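You operate a simulated robot arm through the tools that you are given. There is no shell and no other tool.

You are at the controls of a simulated robot arm. One attempt, no reset.

TASK
Brush the slag off the lying tube's seam, then oil the seam.
Fine: weld brush first, then the oil block and the oil tin; both go back where they lay. Set down upright: red weld brush, green oil block. A coat counts when it lies all over at full strength: go over it till it gets no stronger. What is to be rubbed or washed off counts as gone when no trace of it is left.

The check looks at the end state, three seconds after you hand in, the way a careful person would. Anything else that was tipped, shoved, dropped, spilled or broken makes it a failure.

THE ROBOT
A 6-joint arm with a two-finger gripper, fixed in place. Base frame: the origin is at the foot of the arm, x ahead of it, y to its left, z up; the work surface is at about z = 86. Units: cm, rad, N and s.
With the tool pointing down near the work surface it reaches from about 54 to 80 cm from the base axis. Its first joint turns from -2.897 to 2.897 rad. Payload 1.66 kg.
The TCP is the grasp point between the finger pads, 1.6 cm short of the fingertips. In the tool frame z runs along the fingers and y along their closing line. Largest opening 11.1 cm; the body of the gripper starts 10.4 cm behind the TCP.
Orientation is that of the tool frame in the base frame, as a unit quaternion [x, y, z, w]. With the fingers straight down and closing along the base's y, the tool's x points along the base's -x, its y along +y and its z along -z.

THE INTERFACE
- The arm moves only by the tool arm_command. Its argument "motion" is a list of rows, each an object (a shift or turn left out is 0, a gripper value left out holds the last) with "travel": the shift along the tool's x, y, z in cm, a list of three; "angular": the turn, a rotation vector about the tool's x, y, z in degrees, a list of three. In form: [{"travel": [x, y, z], "angular": [ax, ay, az]}, ...]. A call has 1 to 20 rows; each row shifts and turns the commanded pose from where the row before left it, along the tool's axes as they then stand. "claw" is the closure, from 0 (fully open) to 1 (shut), set as the call begins (left out, the last holds). Each row takes 0.2 s and may step no farther than 5 cm and 0.15 rad from the row before; otherwise, or with a gripper value out of range, the whole call is refused. A pose out of reach is approached as far as the arm can. The call stops where the force on the tool passes 40 N (or 10 N more than at its start, if that is more) or the arm is blocked; 0.2 s more then pass. The fingers move at their own pace and stop on an object; they squeeze with about 32 N. The grip force told is the motor's: it shows also when the fingers shut on nothing. Time passes only in rows, and 0.2 s behind the last, so rows that do not move let the fingers close. It gives the time, the measured TCP pose, the force on the tool (base axes), the opening and the grip force at its end, in the units of the frame above (readings bear some noise), with the torque about the TCP (base axes, N m) and any sound that the robot's microphone picked up.
- Cameras (640 x 400 px; columns grow to the right, rows downward): "scene" is fixed at [5.02, 49.99, 180.75]; the picture's right is [-0.83, -0.56, 0.00], its down [-0.41, 0.61, -0.68] and it looks along [0.38, -0.56, -0.73] (base axes); focal length 312 px, centre (320, 200). "wrist" rides on the gripper at [7, 1.4, -14.3] in the tool frame; the picture's right is [-0.19, 0.98, 0.00], its down [-0.87, -0.17, -0.47] and it looks along [-0.46, -0.09, 0.88] (tool axes); focal length 230 px, centre (320, 200). There is no depth. A picture from a camera that has moved, and an enlarged one, comes with that camera's place and axes in the base frame and with its lens.
- get_image(camera): a new picture of that camera. It takes no simulated time.
- slide_trunk(by): slides the trunk up (or, below 0, down) by that many cm; the arm rides with it, the base frame stays. It gives what a move gives, with no picture.
- close_up(camera, box): a new picture of the part [left, top, right, bottom] of that camera's present view, enlarged. It takes no simulated time.
- close_job(): hands the job in; it is judged then, once.

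Nothing tells you positions but the pictures and the camera data. Unless the task says otherwise, let go and move clear before handing in.

The tools are called after ">>>" as name(argument=value, ...) on one line, values as JSON. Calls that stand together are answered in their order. arm_command: Moves the arm, as the interface text tells. Its arguments: {"type":"object","properties":{"motion":{"type":"array","items":{"type":"object","properties":{"travel":{"type":"array","items":{"type":"number"}},"angular":{"type":"array","items":{"type":"number"}}}}},"claw":{"type":"number"}},"required":["motion"]} The other tools are called the same way: slide_trunk (by) slides the trunk up or down; get_image (camera) takes a picture; close_up (camera, box) takes an enlarged picture of a part of a camera's view; close_job () hands the job in.

At the start:

```text
time: 0.0
tool_pos: [48.47, -9.86, 133.91]
tcp_rot: [0.001, 1.0, 0.0, 0.0]
contact_force: [0.2, 0.4, 0.3]
torque: [0.01, -0.01, 0.01]
opening: 11.09
finger_force: 0.1
trunk travel left (down, up): [-30.0, 29.0]
```

scene: 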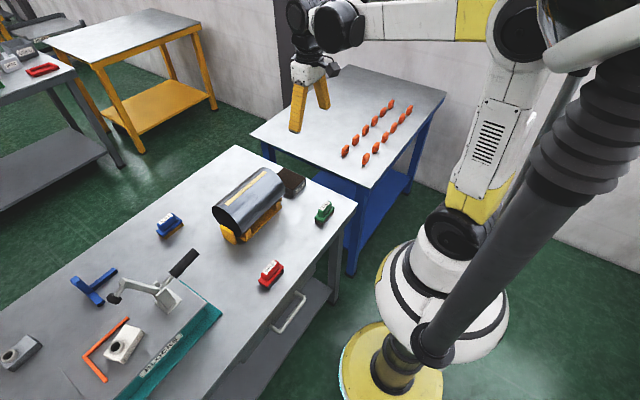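
wrist: 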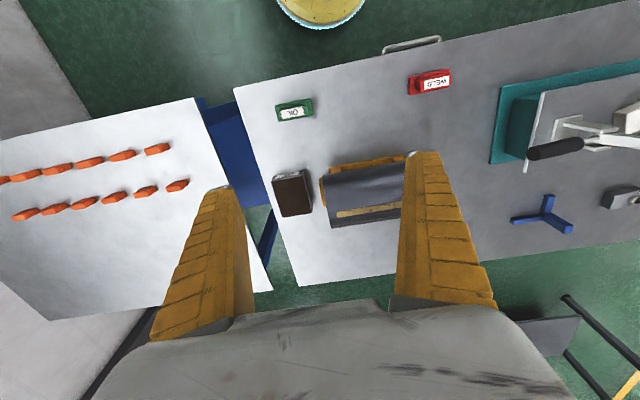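

I see a work table with a lying dark tube on an orange cradle, a red brush, a green oil block, a blue block, and a dark tin beside the tube. I'll look closer before moving.

>>> close_up(camera="scene", box=[140, 140, 360, 300])

>>> close_up(camera="wrist", box=[230, 50, 480, 250])

>>> close_up(camera="scene", box=[200, 150, 300, 250])

>>> close_up(camera="scene", box=[240, 190, 350, 300])

```text
2.50 times, centred on (250, 220) of scene
camera zoom: at [5.02, 49.99, 180.75], right [-0.83, -0.56, 0.0], down [-0.41, 0.61, -0.68], along [0.38, -0.56, -0.73], focal length 780 px, centre (495, 150)
```

zoom: 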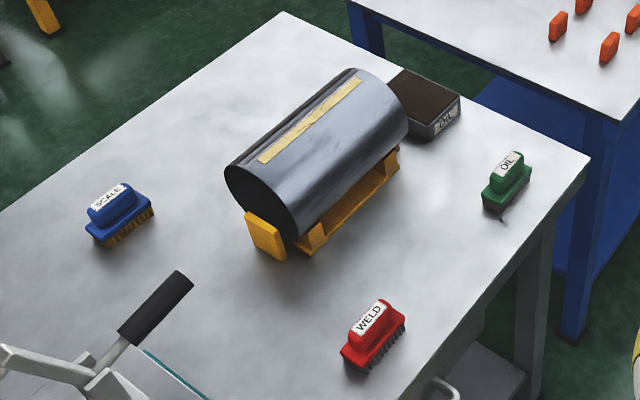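

```text
2.00 times, centred on (355, 150) of wrist
camera zoom: at [41.58, -8.5, 148.06], right [0.19, 0.98, 0.0], down [0.87, -0.17, 0.47], along [0.46, -0.09, -0.88], focal length 460 px, centre (250, 300)
```

zoom: 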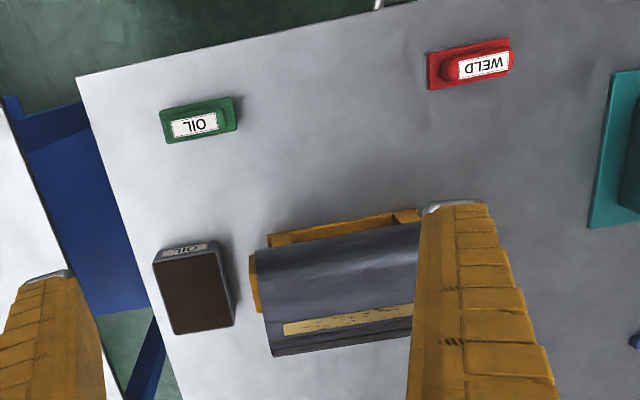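

```text
4.00 times, centred on (250, 200) of scene
camera zoom: at [5.02, 49.99, 180.75], right [-0.83, -0.56, 0.0], down [-0.41, 0.61, -0.68], along [0.38, -0.56, -0.73], focal length 1247 px, centre (600, 200)
```

zoom: 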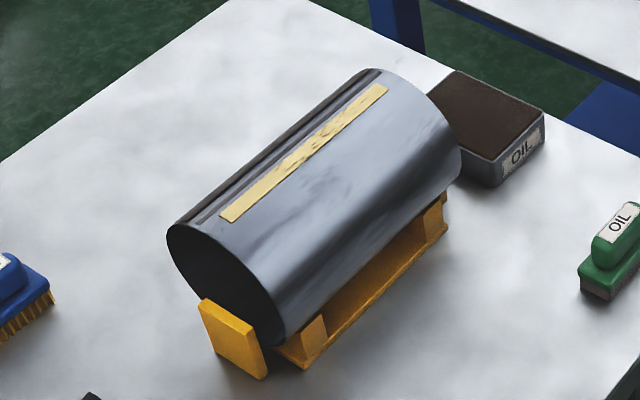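

```text
3.64 times, centred on (295, 245) of scene
camera zoom: at [5.02, 49.99, 180.75], right [-0.83, -0.56, 0.0], down [-0.41, 0.61, -0.68], along [0.38, -0.56, -0.73], focal length 1134 px, centre (411, 36)
```

zoom: 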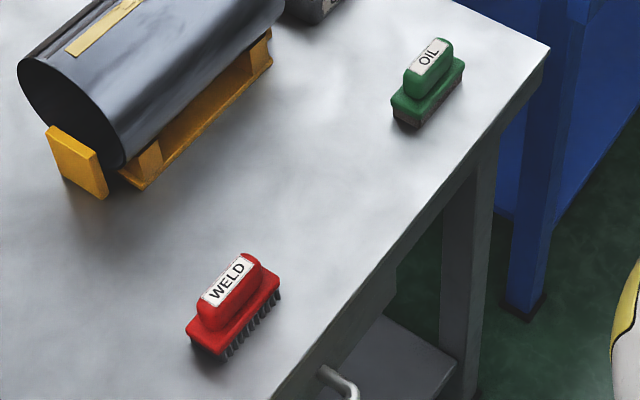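

The tube lies roughly along base y near x≈70, y from about -12 to 12. The red brush is near (47.5, 15), the oil block near (47.5, -16.4) and the tin near (69, -22). I'll shift sideways to get a clear view of the seam between the fingers.

>>> arm_command(motion=[{"travel": [0, 4, 0]}, {"travel": [0, 4, 0]}, {"travel": [0, 2, 0]}, {"travel": [0, 0, 0]}])

>>> get_image(camera="wrist")

>>> close_up(camera="wrist", box=[220, 120, 420, 245])

```text
time: 1.0
tool_pos: [48.6, 0.29, 133.97]
tcp_rot: [0.0, 1.0, 0.0, 0.0]
contact_force: [0.0, 0.2, 0.8]
torque: [-0.02, -0.01, -0.02]
opening: 11.12
finger_force: 0.1
trunk travel left (down, up): [-30.0, 29.0]
```

```text
taken
camera wrist: at [41.61, 1.52, 148.12], right [0.19, 0.98, 0.0], down [0.87, -0.17, 0.47], along [0.46, -0.09, -0.88], focal length 230 px, centre (320, 200)
```

wrist: 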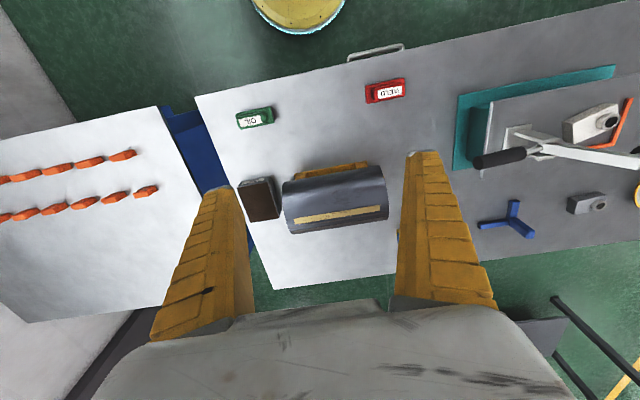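

```text
3.20 times, centred on (320, 182) of wrist
camera zoom: at [41.61, 1.52, 148.12], right [0.19, 0.98, 0.0], down [0.87, -0.17, 0.47], along [0.46, -0.09, -0.88], focal length 736 px, centre (320, 256)
```

zoom: 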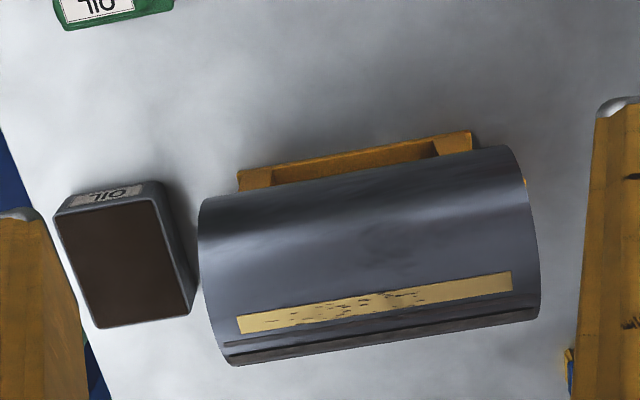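

The tube carries a pale strip with dark flecks, and a dark line lies near its far side. I'll zoom in further to tell which is the seam.

>>> close_up(camera="wrist", box=[280, 185, 400, 245])

>>> close_up(camera="scene", box=[205, 160, 295, 216])

>>> close_up(camera="wrist", box=[225, 60, 425, 185])

>>> get_image(camera="scene")

```text
5.33 times, centred on (340, 215) of wrist
camera zoom: at [41.61, 1.52, 148.12], right [0.19, 0.98, 0.0], down [0.87, -0.17, 0.47], along [0.46, -0.09, -0.88], focal length 1227 px, centre (213, 120)
```

zoom: 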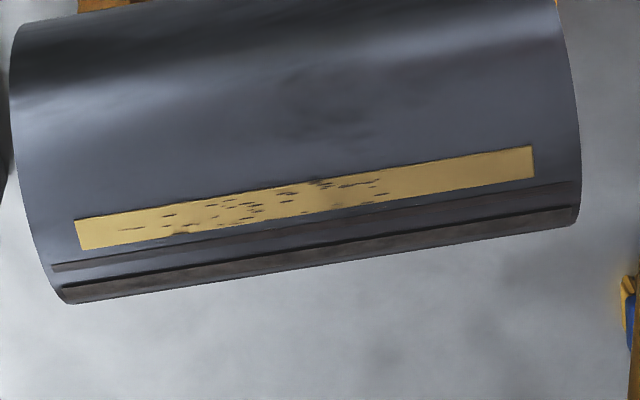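

```text
7.11 times, centred on (250, 188) of scene
camera zoom: at [5.02, 49.99, 180.75], right [-0.83, -0.56, 0.0], down [-0.41, 0.61, -0.68], along [0.38, -0.56, -0.73], focal length 2218 px, centre (818, 285)
```

zoom: 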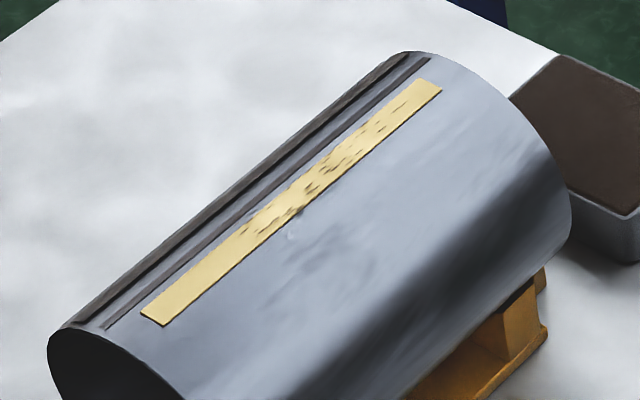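

```text
3.20 times, centred on (325, 122) of wrist
camera zoom: at [41.61, 1.52, 148.12], right [0.19, 0.98, 0.0], down [0.87, -0.17, 0.47], along [0.46, -0.09, -0.88], focal length 736 px, centre (304, 448)
```

zoom: 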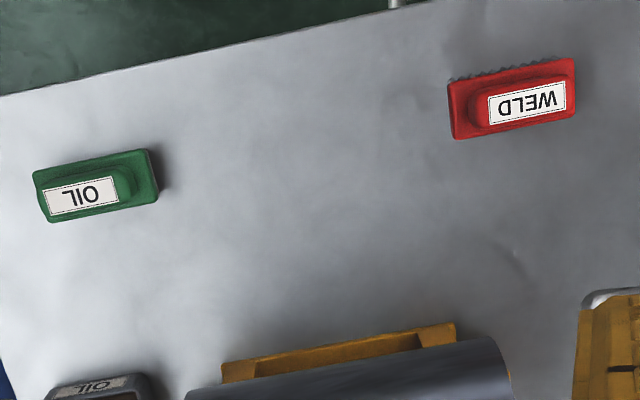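

```text
taken
```

scene: 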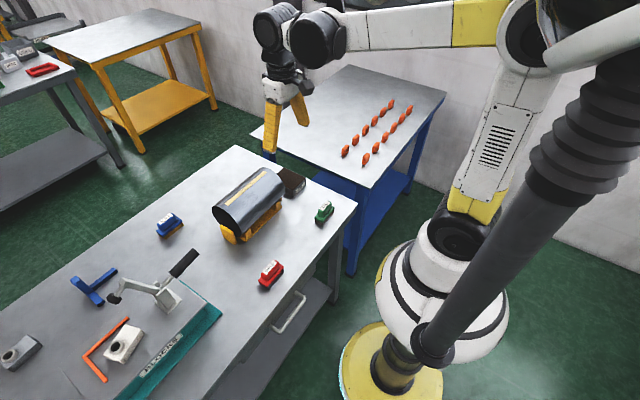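

The pale strip sits right on top of the tube, at x≈69.8, y from -10 to 10 and z≈103, so I take it as the seam. The red brush is at about (47.2, 16) and the oil block at about (47.3, -15.9), both lying along y. I'll turn the gripper 90° so it closes along x.

>>> arm_command(motion=[{"angular": [0, 0, 8.182]}, {"angular": [0, 0, 8.182]}, {"angular": [0, 0, 8.182]}, {"angular": [0, 0, 8.182]}, {"angular": [0, 0, 8.182]}, {"angular": [0, 0, 8.182]}, {"angular": [0, 0, 8.182]}, {"angular": [0, 0, 8.182]}, {"angular": [0, 0, 8.182]}, {"angular": [0, 0, 8.182]}, {"angular": [0, 0, 8.18]}, {"travel": [0, 0, 0]}])

>>> get_image(camera="wrist")

```text
time: 3.6
tool_pos: [48.62, 0.2, 133.93]
tcp_rot: [0.707, 0.707, 0.0, 0.0]
contact_force: [-0.1, 0.4, -0.6]
torque: [0.0, -0.02, -0.03]
opening: 11.08
finger_force: 0.2
trunk travel left (down, up): [-30.0, 29.0]
```

```text
taken
camera wrist: at [49.92, 7.11, 148.1], right [0.98, -0.19, 0.0], down [-0.17, -0.87, 0.47], along [-0.09, -0.46, -0.88], focal length 230 px, centre (320, 200)
```

wrist: 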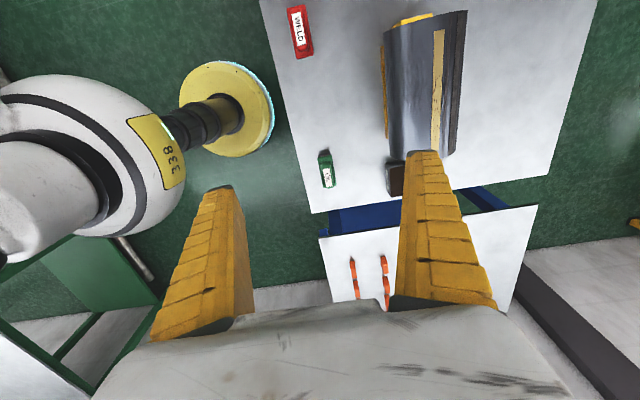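

The rotation worked: tool x now points along base +y and tool y along base +x. I'll move over the red brush at height to look at it.

>>> arm_command(motion=[{"travel": [4, -0.35, 0]}, {"travel": [4, -0.35, 0]}, {"travel": [4, -0.35, 0]}, {"travel": [3.8, -0.37, 0]}, {"travel": [0, 0, 0]}])

>>> get_image(camera="wrist")

```text
time: 4.8
tool_pos: [47.11, 16.03, 133.97]
tcp_rot: [0.707, 0.707, 0.0, 0.0]
contact_force: [0.5, -0.7, 0.1]
torque: [0.02, 0.0, -0.04]
opening: 11.1
finger_force: 0.0
trunk travel left (down, up): [-30.0, 29.0]
```

```text
taken
camera wrist: at [48.35, 22.94, 148.11], right [0.98, -0.19, 0.0], down [-0.17, -0.87, 0.47], along [-0.09, -0.46, -0.88], focal length 230 px, centre (320, 200)
```

wrist: 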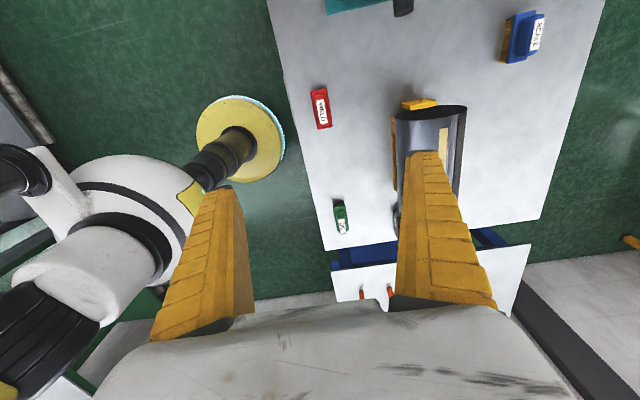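

The brush is directly below and I'm still at height. I'll lower the trunk so the arm can work closer in, then look again.

>>> slide_trunk(by=-25)

>>> get_image(camera="wrist")

>>> get_image(camera="scene")

```text
time: 7.4
tool_pos: [47.02, 16.01, 109.03]
tcp_rot: [0.707, 0.707, 0.0, 0.0]
contact_force: [-0.2, 0.4, 0.2]
torque: [0.01, 0.01, -0.04]
opening: 11.1
finger_force: 0.0
trunk travel left (down, up): [-5.0, 54.0]
```

```text
taken
camera wrist: at [48.36, 22.94, 123.11], right [0.98, -0.19, 0.0], down [-0.17, -0.87, 0.47], along [-0.09, -0.46, -0.88], focal length 230 px, centre (320, 200)
```

wrist: 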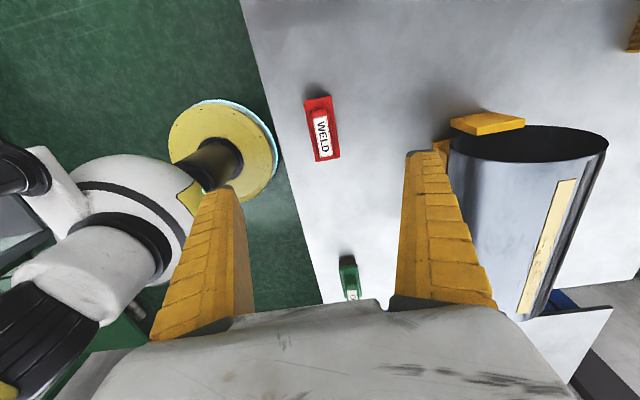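

```text
taken
```

scene: 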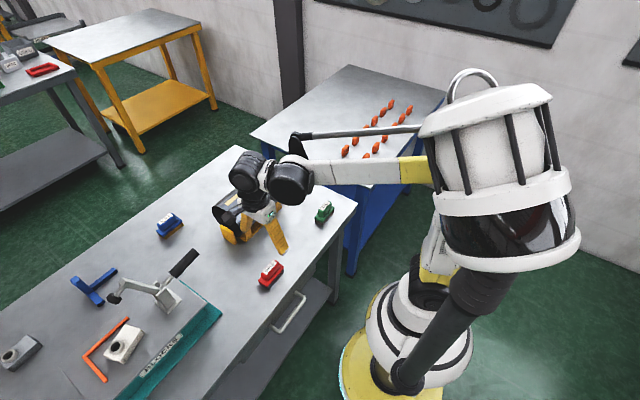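

The brush is clear below the fingers. I'll zoom in on it to fix its pose and height.

>>> close_up(camera="wrist", box=[280, 80, 360, 180])

>>> close_up(camera="scene", box=[245, 245, 300, 300])

```text
4.00 times, centred on (320, 130) of wrist
camera zoom: at [48.36, 22.94, 123.11], right [0.98, -0.19, 0.0], down [-0.17, -0.87, 0.47], along [-0.09, -0.46, -0.88], focal length 920 px, centre (320, 480)
```

zoom: 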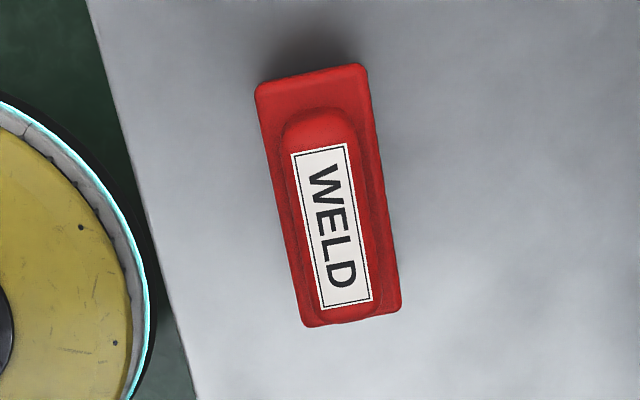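

```text
7.27 times, centred on (272, 272) of scene
camera zoom: at [5.02, 49.99, 180.75], right [-0.83, -0.56, 0.0], down [-0.41, 0.61, -0.68], along [0.38, -0.56, -0.73], focal length 2268 px, centre (666, -327)
```

zoom: 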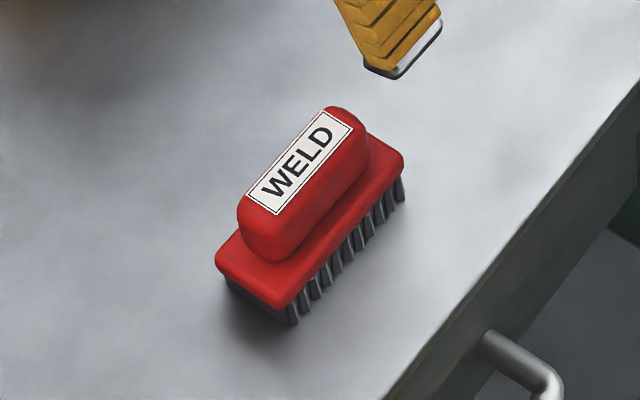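

The brush centre comes out at about (47.5, 16.2), lying along y, with the handle top near z≈92.8. I'll correct the position and go down partway.

>>> arm_command(motion=[{"travel": [0.1, 0.4, 3]}, {"travel": [0, 0, 3]}, {"travel": [0, 0, 2]}, {"travel": [0, 0, 0]}])

>>> get_image(camera="wrist")

>>> get_image(camera="scene")

```text
time: 8.4
tool_pos: [47.51, 16.01, 100.82]
tcp_rot: [0.707, 0.707, 0.0, -0.001]
contact_force: [-1.0, -1.2, 0.2]
torque: [0.02, 0.01, 0.01]
opening: 11.09
finger_force: 0.2
trunk travel left (down, up): [-5.0, 54.0]
```

```text
taken
camera wrist: at [48.82, 22.95, 115.02], right [0.98, -0.19, 0.0], down [-0.17, -0.87, 0.47], along [-0.09, -0.46, -0.88], focal length 230 px, centre (320, 200)
```

wrist: 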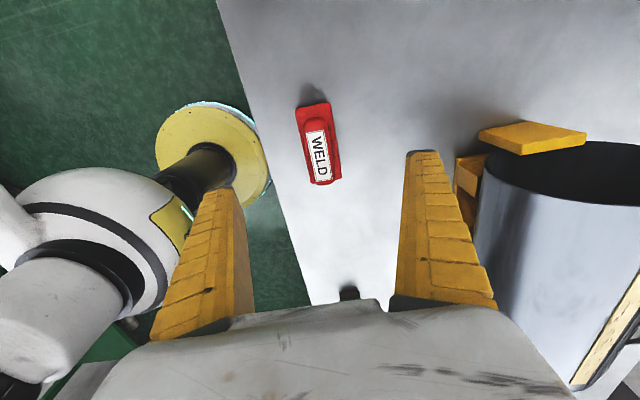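

```text
taken
```

scene: 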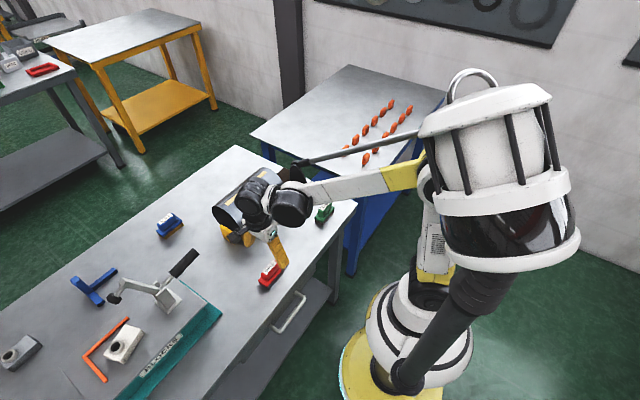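

>>> close_up(camera="wrist", box=[270, 80, 370, 200])

>>> close_up(camera="scene", box=[240, 220, 310, 300])

```text
3.33 times, centred on (320, 140) of wrist
camera zoom: at [48.82, 22.95, 115.02], right [0.98, -0.19, 0.0], down [-0.17, -0.87, 0.47], along [-0.09, -0.46, -0.88], focal length 767 px, centre (320, 400)
```

zoom: 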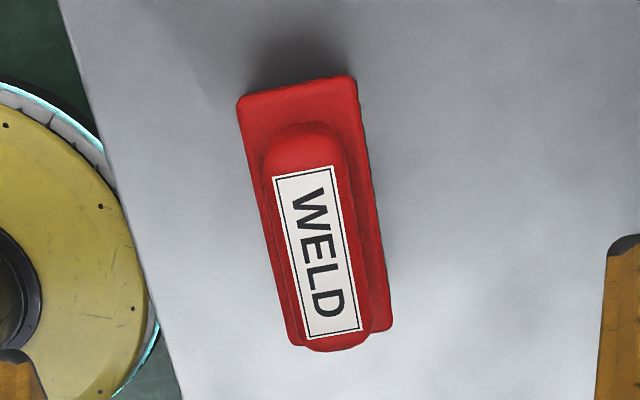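

```text
5.00 times, centred on (275, 260) of scene
camera zoom: at [5.02, 49.99, 180.75], right [-0.83, -0.56, 0.0], down [-0.41, 0.61, -0.68], along [0.38, -0.56, -0.73], focal length 1559 px, centre (545, -100)
```

zoom: 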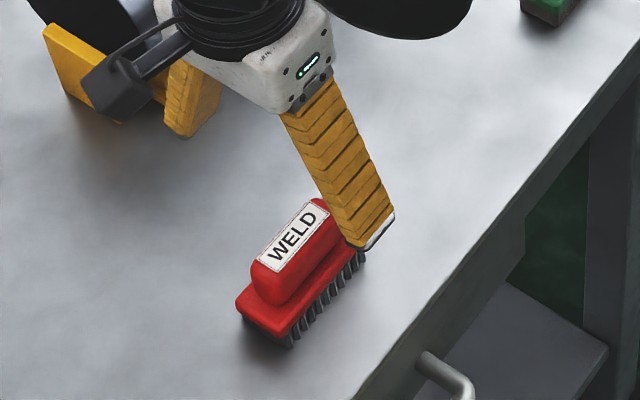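

Two wrist views put the handle top at (47.44, 16.2, 92.8), with the base block top near z≈89.7. I'll descend so the fingertips sit just above the base block and then close on the handle.

>>> arm_command(motion=[{"travel": [0.15, -0.07, 2.5]}, {"travel": [0, 0, 2.5]}, {"travel": [0, 0, 2]}, {"travel": [0, 0, 1.2]}, {"travel": [0, 0, 0.7]}, {"travel": [0, 0, 0]}])

>>> get_image(camera="wrist")

>>> close_up(camera="scene", box=[240, 220, 310, 300])

```text
time: 9.8
tool_pos: [47.28, 16.25, 91.95]
tcp_rot: [0.708, 0.707, 0.0, 0.001]
contact_force: [-0.7, 0.4, -0.4]
torque: [-0.03, 0.0, 0.0]
opening: 11.05
finger_force: 0.0
trunk travel left (down, up): [-5.0, 54.0]
```

```text
taken
camera wrist: at [48.58, 23.15, 106.16], right [0.98, -0.19, 0.0], down [-0.17, -0.87, 0.47], along [-0.09, -0.46, -0.88], focal length 230 px, centre (320, 200)
```

wrist: 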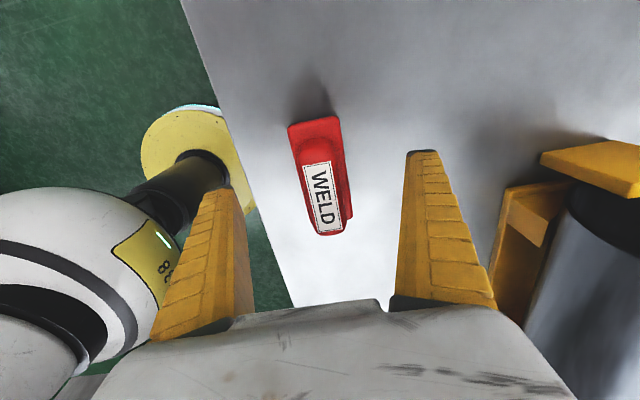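

```text
5.00 times, centred on (275, 260) of scene
camera zoom: at [5.02, 49.99, 180.75], right [-0.83, -0.56, 0.0], down [-0.41, 0.61, -0.68], along [0.38, -0.56, -0.73], focal length 1559 px, centre (545, -100)
```

zoom: 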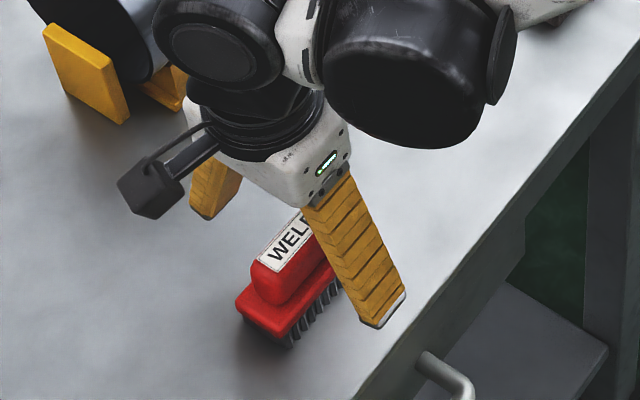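

The gripper straddles the handle with no contact. I'll nudge it to centre and close.

>>> arm_command(motion=[{"travel": [0.1, 0.1, 0]}, {"travel": [0, 0, 0]}])

>>> arm_command(motion=[{"travel": [0, 0, 0]}, {"travel": [0, 0, 0]}, {"travel": [0, 0, 0]}, {"travel": [0, 0, 0]}], claw=1)

>>> get_image(camera="wrist")

>>> close_up(camera="scene", box=[240, 220, 310, 300])

```text
time: 10.4
tool_pos: [47.35, 16.31, 92.08]
tcp_rot: [0.707, 0.707, 0.0, 0.0]
contact_force: [0.8, 0.2, 0.9]
torque: [-0.02, -0.01, 0.0]
opening: 11.1
finger_force: 0.1
trunk travel left (down, up): [-5.0, 54.0]
```

```text
time: 11.4
tool_pos: [47.4, 16.29, 92.07]
tcp_rot: [0.707, 0.708, -0.001, 0.0]
contact_force: [4.3, 0.7, 11.2]
torque: [0.01, -0.01, 0.01]
opening: 2.25
finger_force: 32.1
trunk travel left (down, up): [-5.0, 54.0]
```

```text
taken
camera wrist: at [48.69, 23.27, 106.23], right [0.98, -0.19, 0.0], down [-0.17, -0.87, 0.47], along [-0.09, -0.46, -0.88], focal length 230 px, centre (320, 200)
```

wrist: 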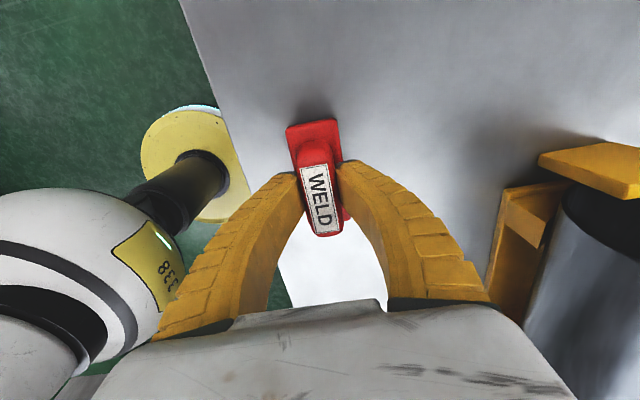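

```text
5.00 times, centred on (275, 260) of scene
camera zoom: at [5.02, 49.99, 180.75], right [-0.83, -0.56, 0.0], down [-0.41, 0.61, -0.68], along [0.38, -0.56, -0.73], focal length 1559 px, centre (545, -100)
```

zoom: 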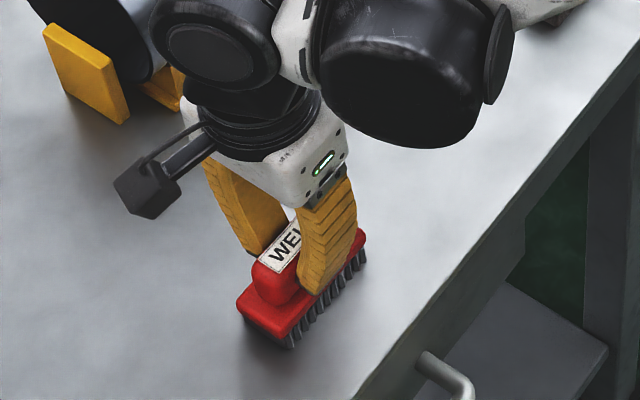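

I have the handle, with the opening at 2.25 cm and a 32 N grip. The brush rests on the table with the TCP at (47.40, 16.29, 92.07), which I'll reuse for putting it back. Now I'll lift gently and check.

>>> arm_command(motion=[{"travel": [0, 0, -1]}, {"travel": [0, 0, -2]}, {"travel": [0, 0, -3]}, {"travel": [0, 0, -4]}, {"travel": [0, 0, -4]}, {"travel": [0, 0, 0]}])

>>> get_image(camera="wrist")

>>> get_image(camera="scene")

```text
time: 12.8
tool_pos: [47.53, 16.41, 106.22]
tcp_rot: [0.707, 0.707, 0.0, 0.0]
contact_force: [-1.1, -0.6, -1.1]
torque: [0.04, 0.0, 0.01]
opening: 1.9
finger_force: 31.8
trunk travel left (down, up): [-5.0, 54.0]
```

```text
taken
camera wrist: at [48.78, 23.27, 120.38], right [0.98, -0.19, 0.0], down [-0.17, -0.87, 0.47], along [-0.09, -0.46, -0.88], focal length 230 px, centre (320, 200)
```

wrist: 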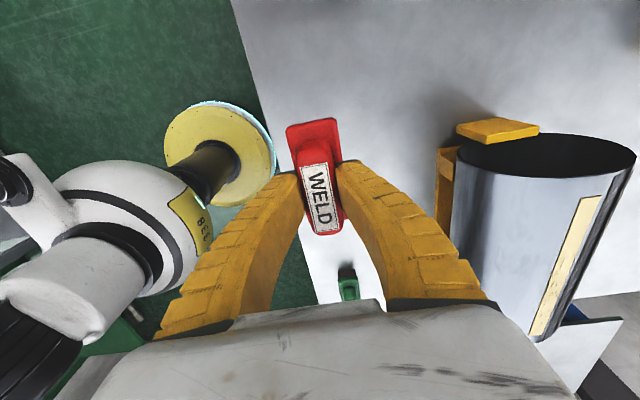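

```text
taken
```

scene: 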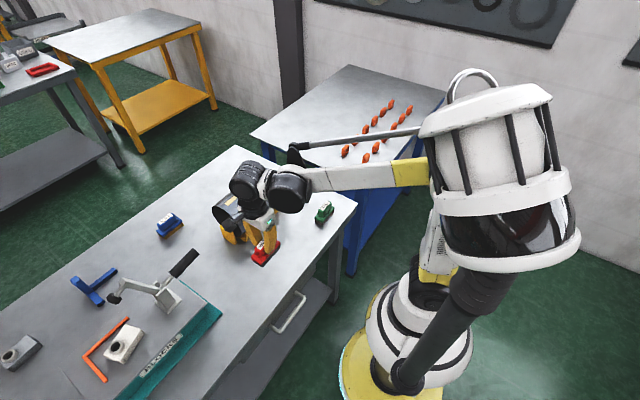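

The brush is held firmly and level. I'll rise and move over the middle of the seam, keeping the bristles several centimetres above the tube.

>>> arm_command(motion=[{"travel": [0, 0, -3.5]}, {"travel": [0, 0, -3.5]}, {"travel": [0, 0, -3]}, {"travel": [-2.7, 3.7, 0]}, {"travel": [-2.7, 3.7, 0]}, {"travel": [-2.7, 3.7, 0]}, {"travel": [-2.7, 3.7, 0]}, {"travel": [-2.7, 3.7, 0]}, {"travel": [-2.8, 3.8, 0]}, {"travel": [0, 0, 0]}, {"travel": [0, 0, 0]}])

>>> get_image(camera="wrist")

>>> get_image(camera="scene")

```text
time: 15.2
tool_pos: [69.57, 0.09, 116.26]
tcp_rot: [0.707, 0.707, 0.0, 0.0]
contact_force: [0.1, 0.2, -2.5]
torque: [-0.02, -0.02, 0.02]
opening: 1.85
finger_force: 31.9
trunk travel left (down, up): [-5.0, 54.0]
```

```text
taken
camera wrist: at [70.88, 7.07, 130.43], right [0.98, -0.19, 0.0], down [-0.17, -0.87, 0.47], along [-0.09, -0.46, -0.88], focal length 230 px, centre (320, 200)
```

wrist: 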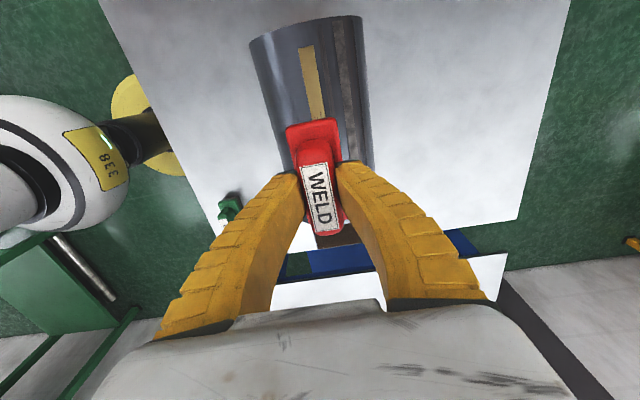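

```text
taken
```

scene: 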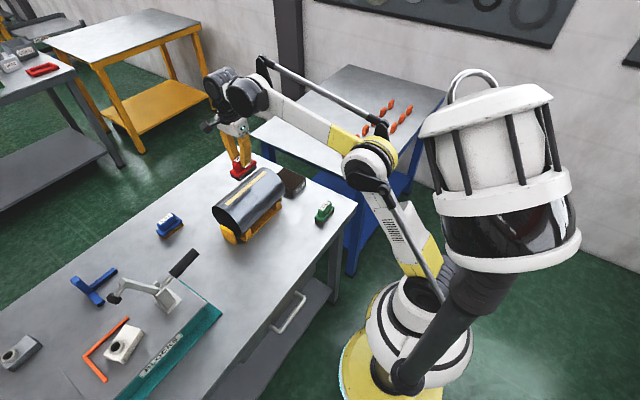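

I'm over the tube with the bristles clear. I'll zoom to check the alignment across the seam.

>>> close_up(camera="wrist", box=[240, 10, 380, 130])

>>> close_up(camera="scene", box=[190, 120, 300, 240])

```text
3.33 times, centred on (310, 70) of wrist
camera zoom: at [70.88, 7.07, 130.43], right [0.98, -0.19, 0.0], down [-0.17, -0.87, 0.47], along [-0.09, -0.46, -0.88], focal length 767 px, centre (353, 633)
```

zoom: 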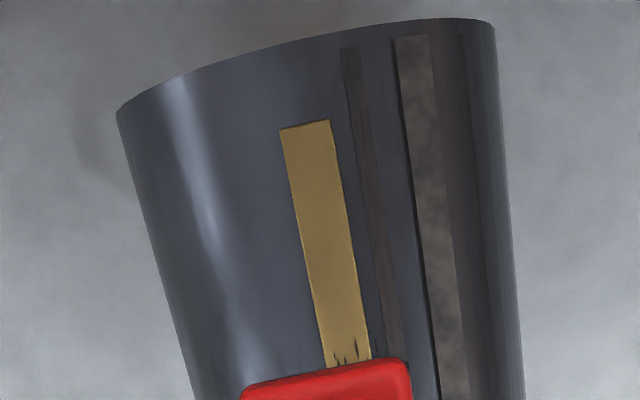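

```text
3.33 times, centred on (245, 180) of scene
camera zoom: at [5.02, 49.99, 180.75], right [-0.83, -0.56, 0.0], down [-0.41, 0.61, -0.68], along [0.38, -0.56, -0.73], focal length 1040 px, centre (570, 267)
```

zoom: 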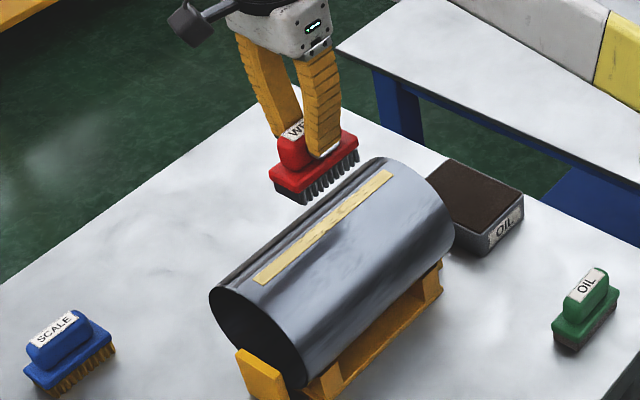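

Besides the gold strip there's a narrow dark strip and a wider mottled grey band on the tube's far (+x) side. I need to know which one is the seam with slag, so I'll move to look at that side before touching anything.

>>> arm_command(motion=[{"travel": [0, 0, -2]}, {"travel": [3, 2.5, -1]}, {"travel": [3, 2.5, 0]}, {"travel": [3, 2.0, 0]}, {"travel": [0, 0, 0]}, {"travel": [0, 0, 0]}])

>>> get_image(camera="wrist")

>>> close_up(camera="wrist", box=[190, 20, 330, 180])

```text
time: 16.6
tool_pos: [73.78, 7.54, 118.01]
tcp_rot: [0.707, 0.707, 0.0, -0.001]
contact_force: [0.6, -1.0, -0.9]
torque: [0.07, 0.04, 0.01]
opening: 1.89
finger_force: 31.9
out of reach, approached as far as the arm can: row 3, 4
trunk travel left (down, up): [-5.0, 54.0]
```

```text
taken
camera wrist: at [75.08, 14.46, 132.23], right [0.98, -0.19, 0.0], down [-0.17, -0.87, 0.47], along [-0.09, -0.46, -0.88], focal length 230 px, centre (320, 200)
```

wrist: 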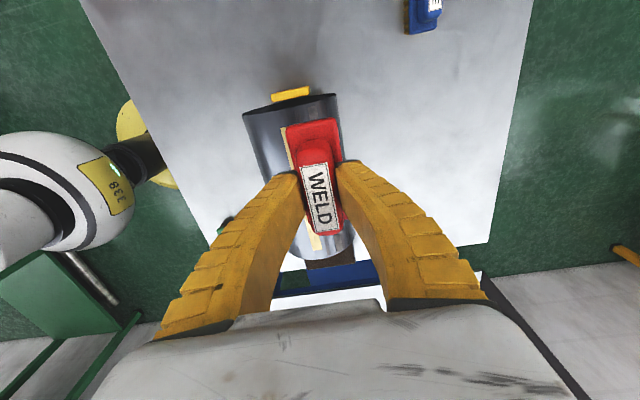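

```text
2.50 times, centred on (260, 100) of wrist
camera zoom: at [75.08, 14.46, 132.23], right [0.98, -0.19, 0.0], down [-0.17, -0.87, 0.47], along [-0.09, -0.46, -0.88], focal length 575 px, centre (470, 450)
```

zoom: 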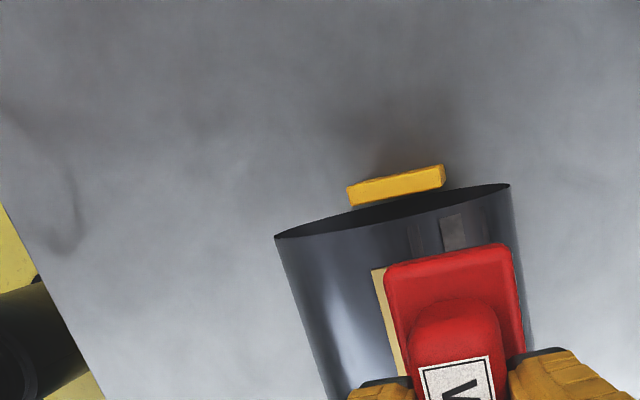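

The arm is at its reach limit here and the brush blocks the view. I'll move toward -y so the camera looks straight down on the tube, past the brush.

>>> arm_command(motion=[{"travel": [-4, -1.5, 0]}, {"travel": [-4, -1, 0]}, {"travel": [-4, 0, 0]}, {"travel": [-4, 0, 0]}, {"travel": [0, 0, 0]}, {"travel": [0, 0, 0]}])

>>> get_image(camera="wrist")

>>> close_up(camera="wrist", box=[220, 0, 380, 120])

```text
time: 18.0
tool_pos: [71.49, -8.56, 118.18]
tcp_rot: [0.707, 0.707, -0.001, -0.001]
contact_force: [-0.2, -0.1, -1.2]
torque: [-0.04, 0.0, 0.04]
opening: 1.88
finger_force: 31.7
trunk travel left (down, up): [-5.0, 54.0]
```

```text
taken
camera wrist: at [72.79, -1.55, 132.29], right [0.98, -0.19, 0.0], down [-0.17, -0.87, 0.47], along [-0.09, -0.46, -0.88], focal length 230 px, centre (320, 200)
```

wrist: 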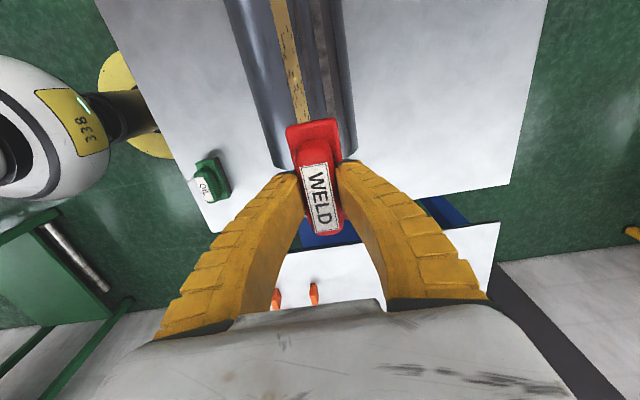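

```text
3.33 times, centred on (300, 60) of wrist
camera zoom: at [72.79, -1.55, 132.29], right [0.98, -0.19, 0.0], down [-0.17, -0.87, 0.47], along [-0.09, -0.46, -0.88], focal length 767 px, centre (387, 667)
```

zoom: 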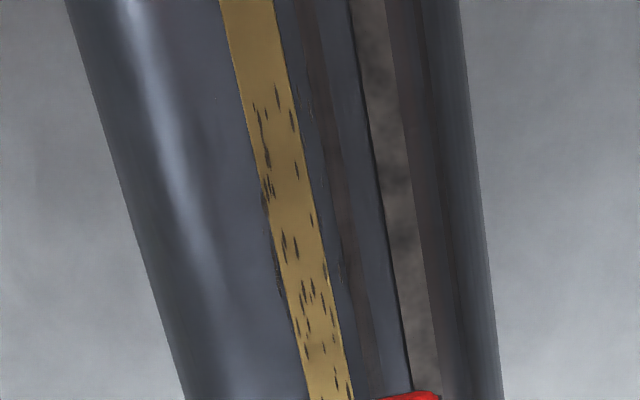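

A clear view now: the gold strip on top has black flecks, and there are brownish and mottled grey bands further around. I'll zoom in on each to decide.

>>> close_up(camera="wrist", box=[260, 0, 320, 40])

>>> close_up(camera="wrist", box=[275, 40, 335, 80])

>>> close_up(camera="wrist", box=[280, 80, 360, 125])

>>> close_up(camera="scene", box=[205, 160, 295, 216])

```text
10.00 times, centred on (290, 20) of wrist
camera zoom: at [72.79, -1.55, 132.29], right [0.98, -0.19, 0.0], down [-0.17, -0.87, 0.47], along [-0.09, -0.46, -0.88], focal length 2301 px, centre (620, 2000)
```

zoom: 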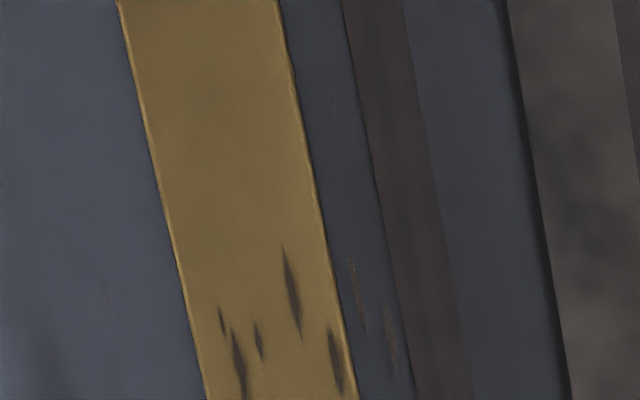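

```text
10.00 times, centred on (305, 60) of wrist
camera zoom: at [72.79, -1.55, 132.29], right [0.98, -0.19, 0.0], down [-0.17, -0.87, 0.47], along [-0.09, -0.46, -0.88], focal length 2301 px, centre (470, 1600)
```

zoom: 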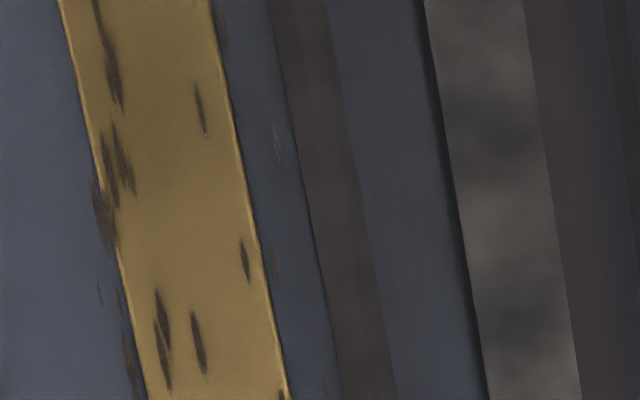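

```text
8.00 times, centred on (320, 102) of wrist
camera zoom: at [72.79, -1.55, 132.29], right [0.98, -0.19, 0.0], down [-0.17, -0.87, 0.47], along [-0.09, -0.46, -0.88], focal length 1841 px, centre (320, 980)
```

zoom: 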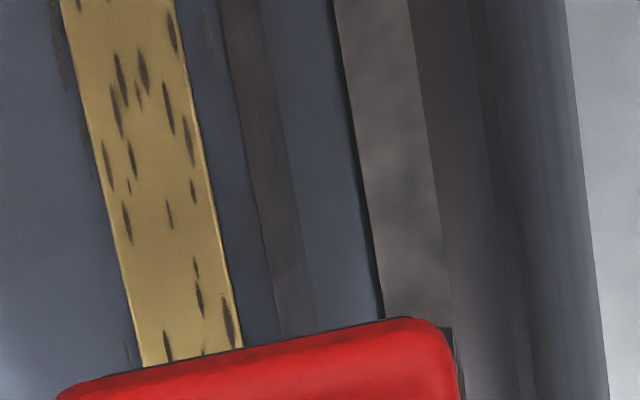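

```text
7.11 times, centred on (250, 188) of scene
camera zoom: at [5.02, 49.99, 180.75], right [-0.83, -0.56, 0.0], down [-0.41, 0.61, -0.68], along [0.38, -0.56, -0.73], focal length 2218 px, centre (818, 285)
```

zoom: 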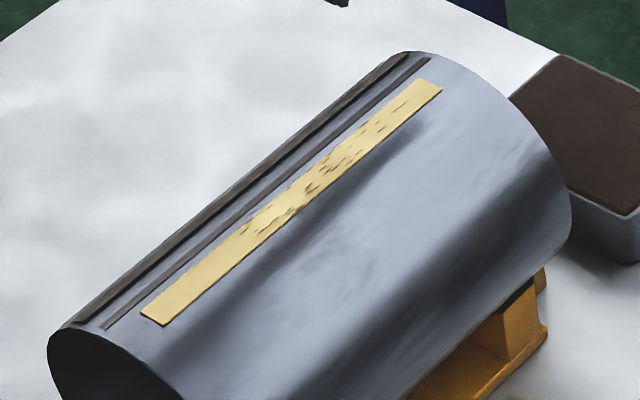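

The dark-brown flecks lie on the gold strip and spill a little over its edges, which looks like slag on a weld seam; the plain bands are something else. I'll try the weld brush there and watch whether the flecks go. First I hover over the far end of the seam and come down close.

>>> arm_command(motion=[{"travel": [3.0, -1.6, 0]}, {"travel": [0, 0, 2.5]}, {"travel": [0, 0, 2.5]}, {"travel": [0, 0, 1.5]}, {"travel": [0, 0, 0]}, {"travel": [0, 0, 0]}])

>>> close_up(camera="scene", box=[190, 120, 300, 240])

>>> get_image(camera="wrist")

```text
time: 19.4
tool_pos: [69.73, -5.7, 111.5]
tcp_rot: [0.707, 0.707, 0.0, 0.0]
contact_force: [0.2, -0.4, -1.5]
torque: [0.01, 0.04, -0.03]
opening: 1.88
finger_force: 31.7
trunk travel left (down, up): [-5.0, 54.0]
```

```text
3.33 times, centred on (245, 180) of scene
camera zoom: at [5.02, 49.99, 180.75], right [-0.83, -0.56, 0.0], down [-0.41, 0.61, -0.68], along [0.38, -0.56, -0.73], focal length 1040 px, centre (570, 267)
```

zoom: 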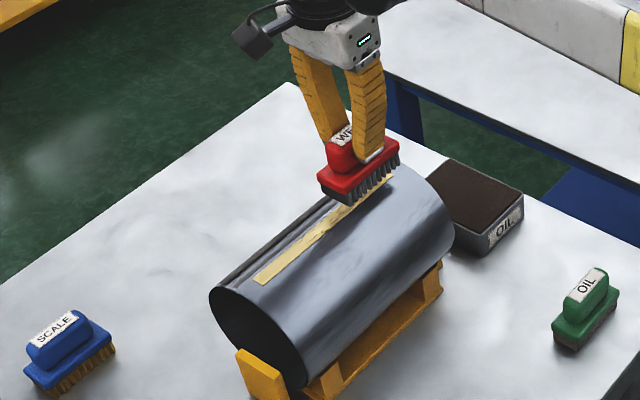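

```text
taken
camera wrist: at [71.08, 1.39, 125.69], right [0.98, -0.19, 0.0], down [-0.17, -0.87, 0.47], along [-0.09, -0.46, -0.88], focal length 230 px, centre (320, 200)
```

wrist: 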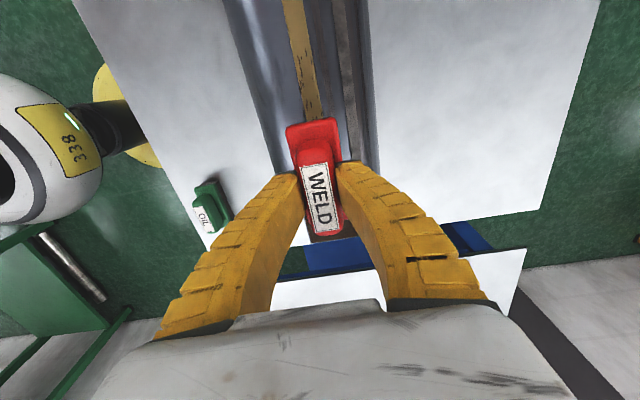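

The brush lines up with the seam. I'll lower it in small steps until I feel contact.

>>> arm_command(motion=[{"travel": [0, 0.15, 0.6]}, {"travel": [0, 0, 0.6]}, {"travel": [0, 0, 0.4]}, {"travel": [0, 0, 0.2]}, {"travel": [0, 0, 0]}])

```text
time: 20.6
tool_pos: [69.9, -5.67, 109.81]
tcp_rot: [0.708, 0.706, 0.0, 0.0]
contact_force: [0.7, -0.5, -1.5]
torque: [0.04, 0.02, 0.02]
opening: 1.9
finger_force: 31.9
trunk travel left (down, up): [-5.0, 54.0]
```

>>> arm_command(motion=[{"travel": [0, 0, 0.2]}, {"travel": [0, 0, 0.2]}, {"travel": [0, 0, 0.1]}, {"travel": [0, 0, 0]}])

```text
time: 21.6
tool_pos: [69.76, -5.62, 109.28]
tcp_rot: [0.707, 0.707, 0.001, 0.0]
contact_force: [0.1, 0.0, -1.1]
torque: [-0.01, 0.01, -0.01]
opening: 1.88
finger_force: 31.7
trunk travel left (down, up): [-5.0, 54.0]
```

No contact yet at z≈109.3, so I'll keep stepping down gently.

>>> arm_command(motion=[{"travel": [0, 0, 0.15]}, {"travel": [0, 0, 0.15]}, {"travel": [0, 0, 0]}])

>>> close_up(camera="scene", box=[225, 150, 285, 210])

```text
time: 22.4
tool_pos: [69.9, -5.65, 108.94]
tcp_rot: [0.707, 0.707, 0.0, 0.0]
contact_force: [0.0, 0.4, 8.9]
torque: [0.01, -0.07, 0.01]
opening: 2.17
finger_force: 32.0
trunk travel left (down, up): [-5.0, 54.0]
```

```text
6.67 times, centred on (255, 180) of scene
camera zoom: at [5.02, 49.99, 180.75], right [-0.83, -0.56, 0.0], down [-0.41, 0.61, -0.68], along [0.38, -0.56, -0.73], focal length 2079 px, centre (753, 333)
```

zoom: 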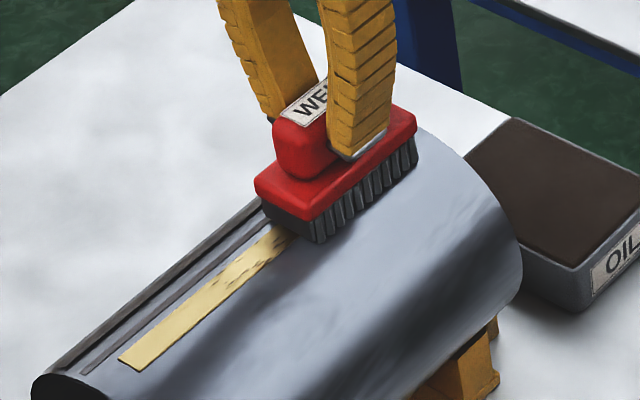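

Contact at about 9 N with the bristles flat on the strip. I'll make one stroke along the seam and back while watching the force.

>>> arm_command(motion=[{"travel": [-0.6, 0, 0]}, {"travel": [1.4, 0, 0]}, {"travel": [1.4, 0, 0]}, {"travel": [1.4, 0, 0]}, {"travel": [1.4, 0, 0]}, {"travel": [1.4, 0, 0]}, {"travel": [1.4, 0, 0]}, {"travel": [1.4, 0, 0]}, {"travel": [1.4, 0, 0]}, {"travel": [1.3, 0, 0]}, {"travel": [0, 0, 0]}])

>>> close_up(camera="scene", box=[205, 150, 295, 220])

```text
time: 24.8
tool_pos: [69.91, 6.31, 108.87]
tcp_rot: [0.707, 0.707, 0.001, 0.001]
contact_force: [0.1, -4.5, 12.8]
torque: [-0.05, -0.02, -0.06]
opening: 2.4
finger_force: 31.8
trunk travel left (down, up): [-5.0, 54.0]
```

```text
5.71 times, centred on (250, 185) of scene
camera zoom: at [5.02, 49.99, 180.75], right [-0.83, -0.56, 0.0], down [-0.41, 0.61, -0.68], along [0.38, -0.56, -0.73], focal length 1782 px, centre (720, 286)
```

zoom: 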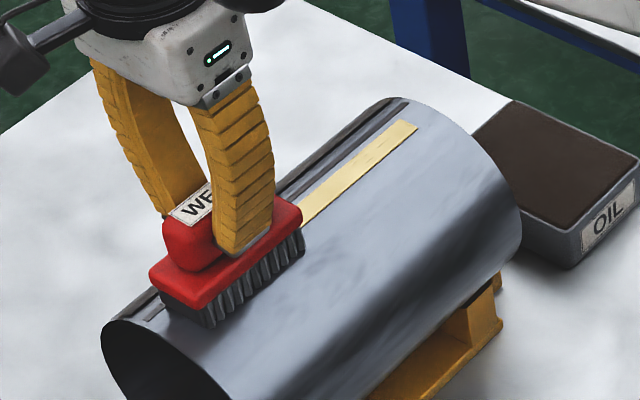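

The flecks have faded where the brush passed, so this is the slag on the seam. I'll go back and forth over the whole length.

>>> arm_command(motion=[{"travel": [-1.4, 0, 0]}, {"travel": [-1.4, 0, 0]}, {"travel": [-1.4, 0, 0]}, {"travel": [-1.4, 0, 0]}, {"travel": [-1.4, 0, 0]}, {"travel": [-1.4, 0, 0]}, {"travel": [-1.4, 0, 0]}, {"travel": [-1.4, 0, 0]}, {"travel": [-1.4, 0, 0]}, {"travel": [0, 0, 0]}, {"travel": [1.4, 0, 0]}, {"travel": [1.4, 0, 0]}, {"travel": [1.4, 0, 0]}, {"travel": [1.4, 0, 0]}, {"travel": [1.4, 0, 0]}, {"travel": [1.4, 0, 0]}, {"travel": [1.4, 0, 0]}, {"travel": [1.4, 0, 0]}, {"travel": [1.4, 0, 0]}, {"travel": [0, 0, 0]}])

>>> close_up(camera="scene", box=[205, 150, 295, 220])

>>> get_image(camera="wrist")

```text
time: 29.0
tool_pos: [69.86, 6.26, 108.93]
tcp_rot: [0.707, 0.708, 0.0, 0.001]
contact_force: [0.0, -2.9, 11.6]
torque: [-0.08, -0.02, -0.06]
opening: 2.34
finger_force: 32.1
trunk travel left (down, up): [-5.0, 54.0]
```

```text
5.71 times, centred on (250, 185) of scene
camera zoom: at [5.02, 49.99, 180.75], right [-0.83, -0.56, 0.0], down [-0.41, 0.61, -0.68], along [0.38, -0.56, -0.73], focal length 1782 px, centre (720, 286)
```

zoom: 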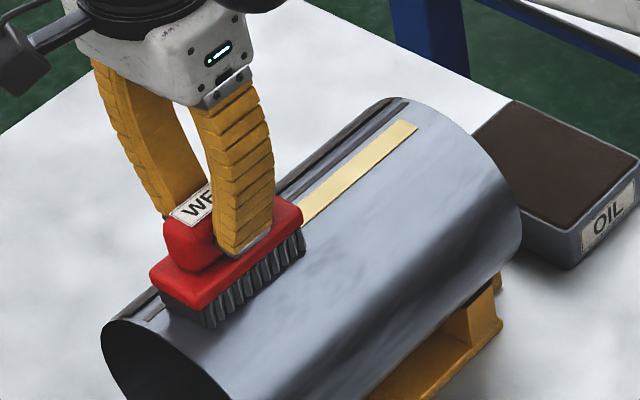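

```text
taken
camera wrist: at [71.05, 13.21, 123.07], right [0.98, -0.19, 0.0], down [-0.17, -0.87, 0.47], along [-0.09, -0.46, -0.88], focal length 230 px, centre (320, 200)
```

wrist: 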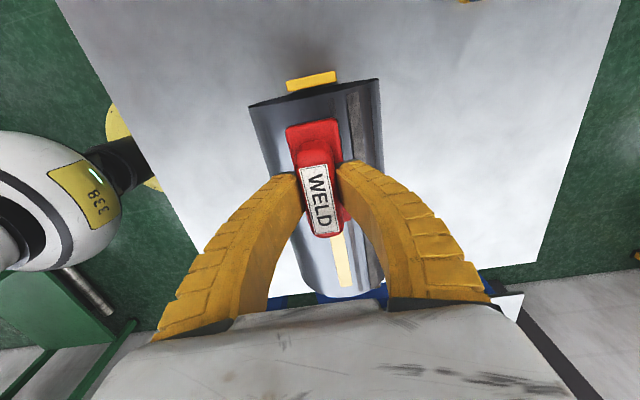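

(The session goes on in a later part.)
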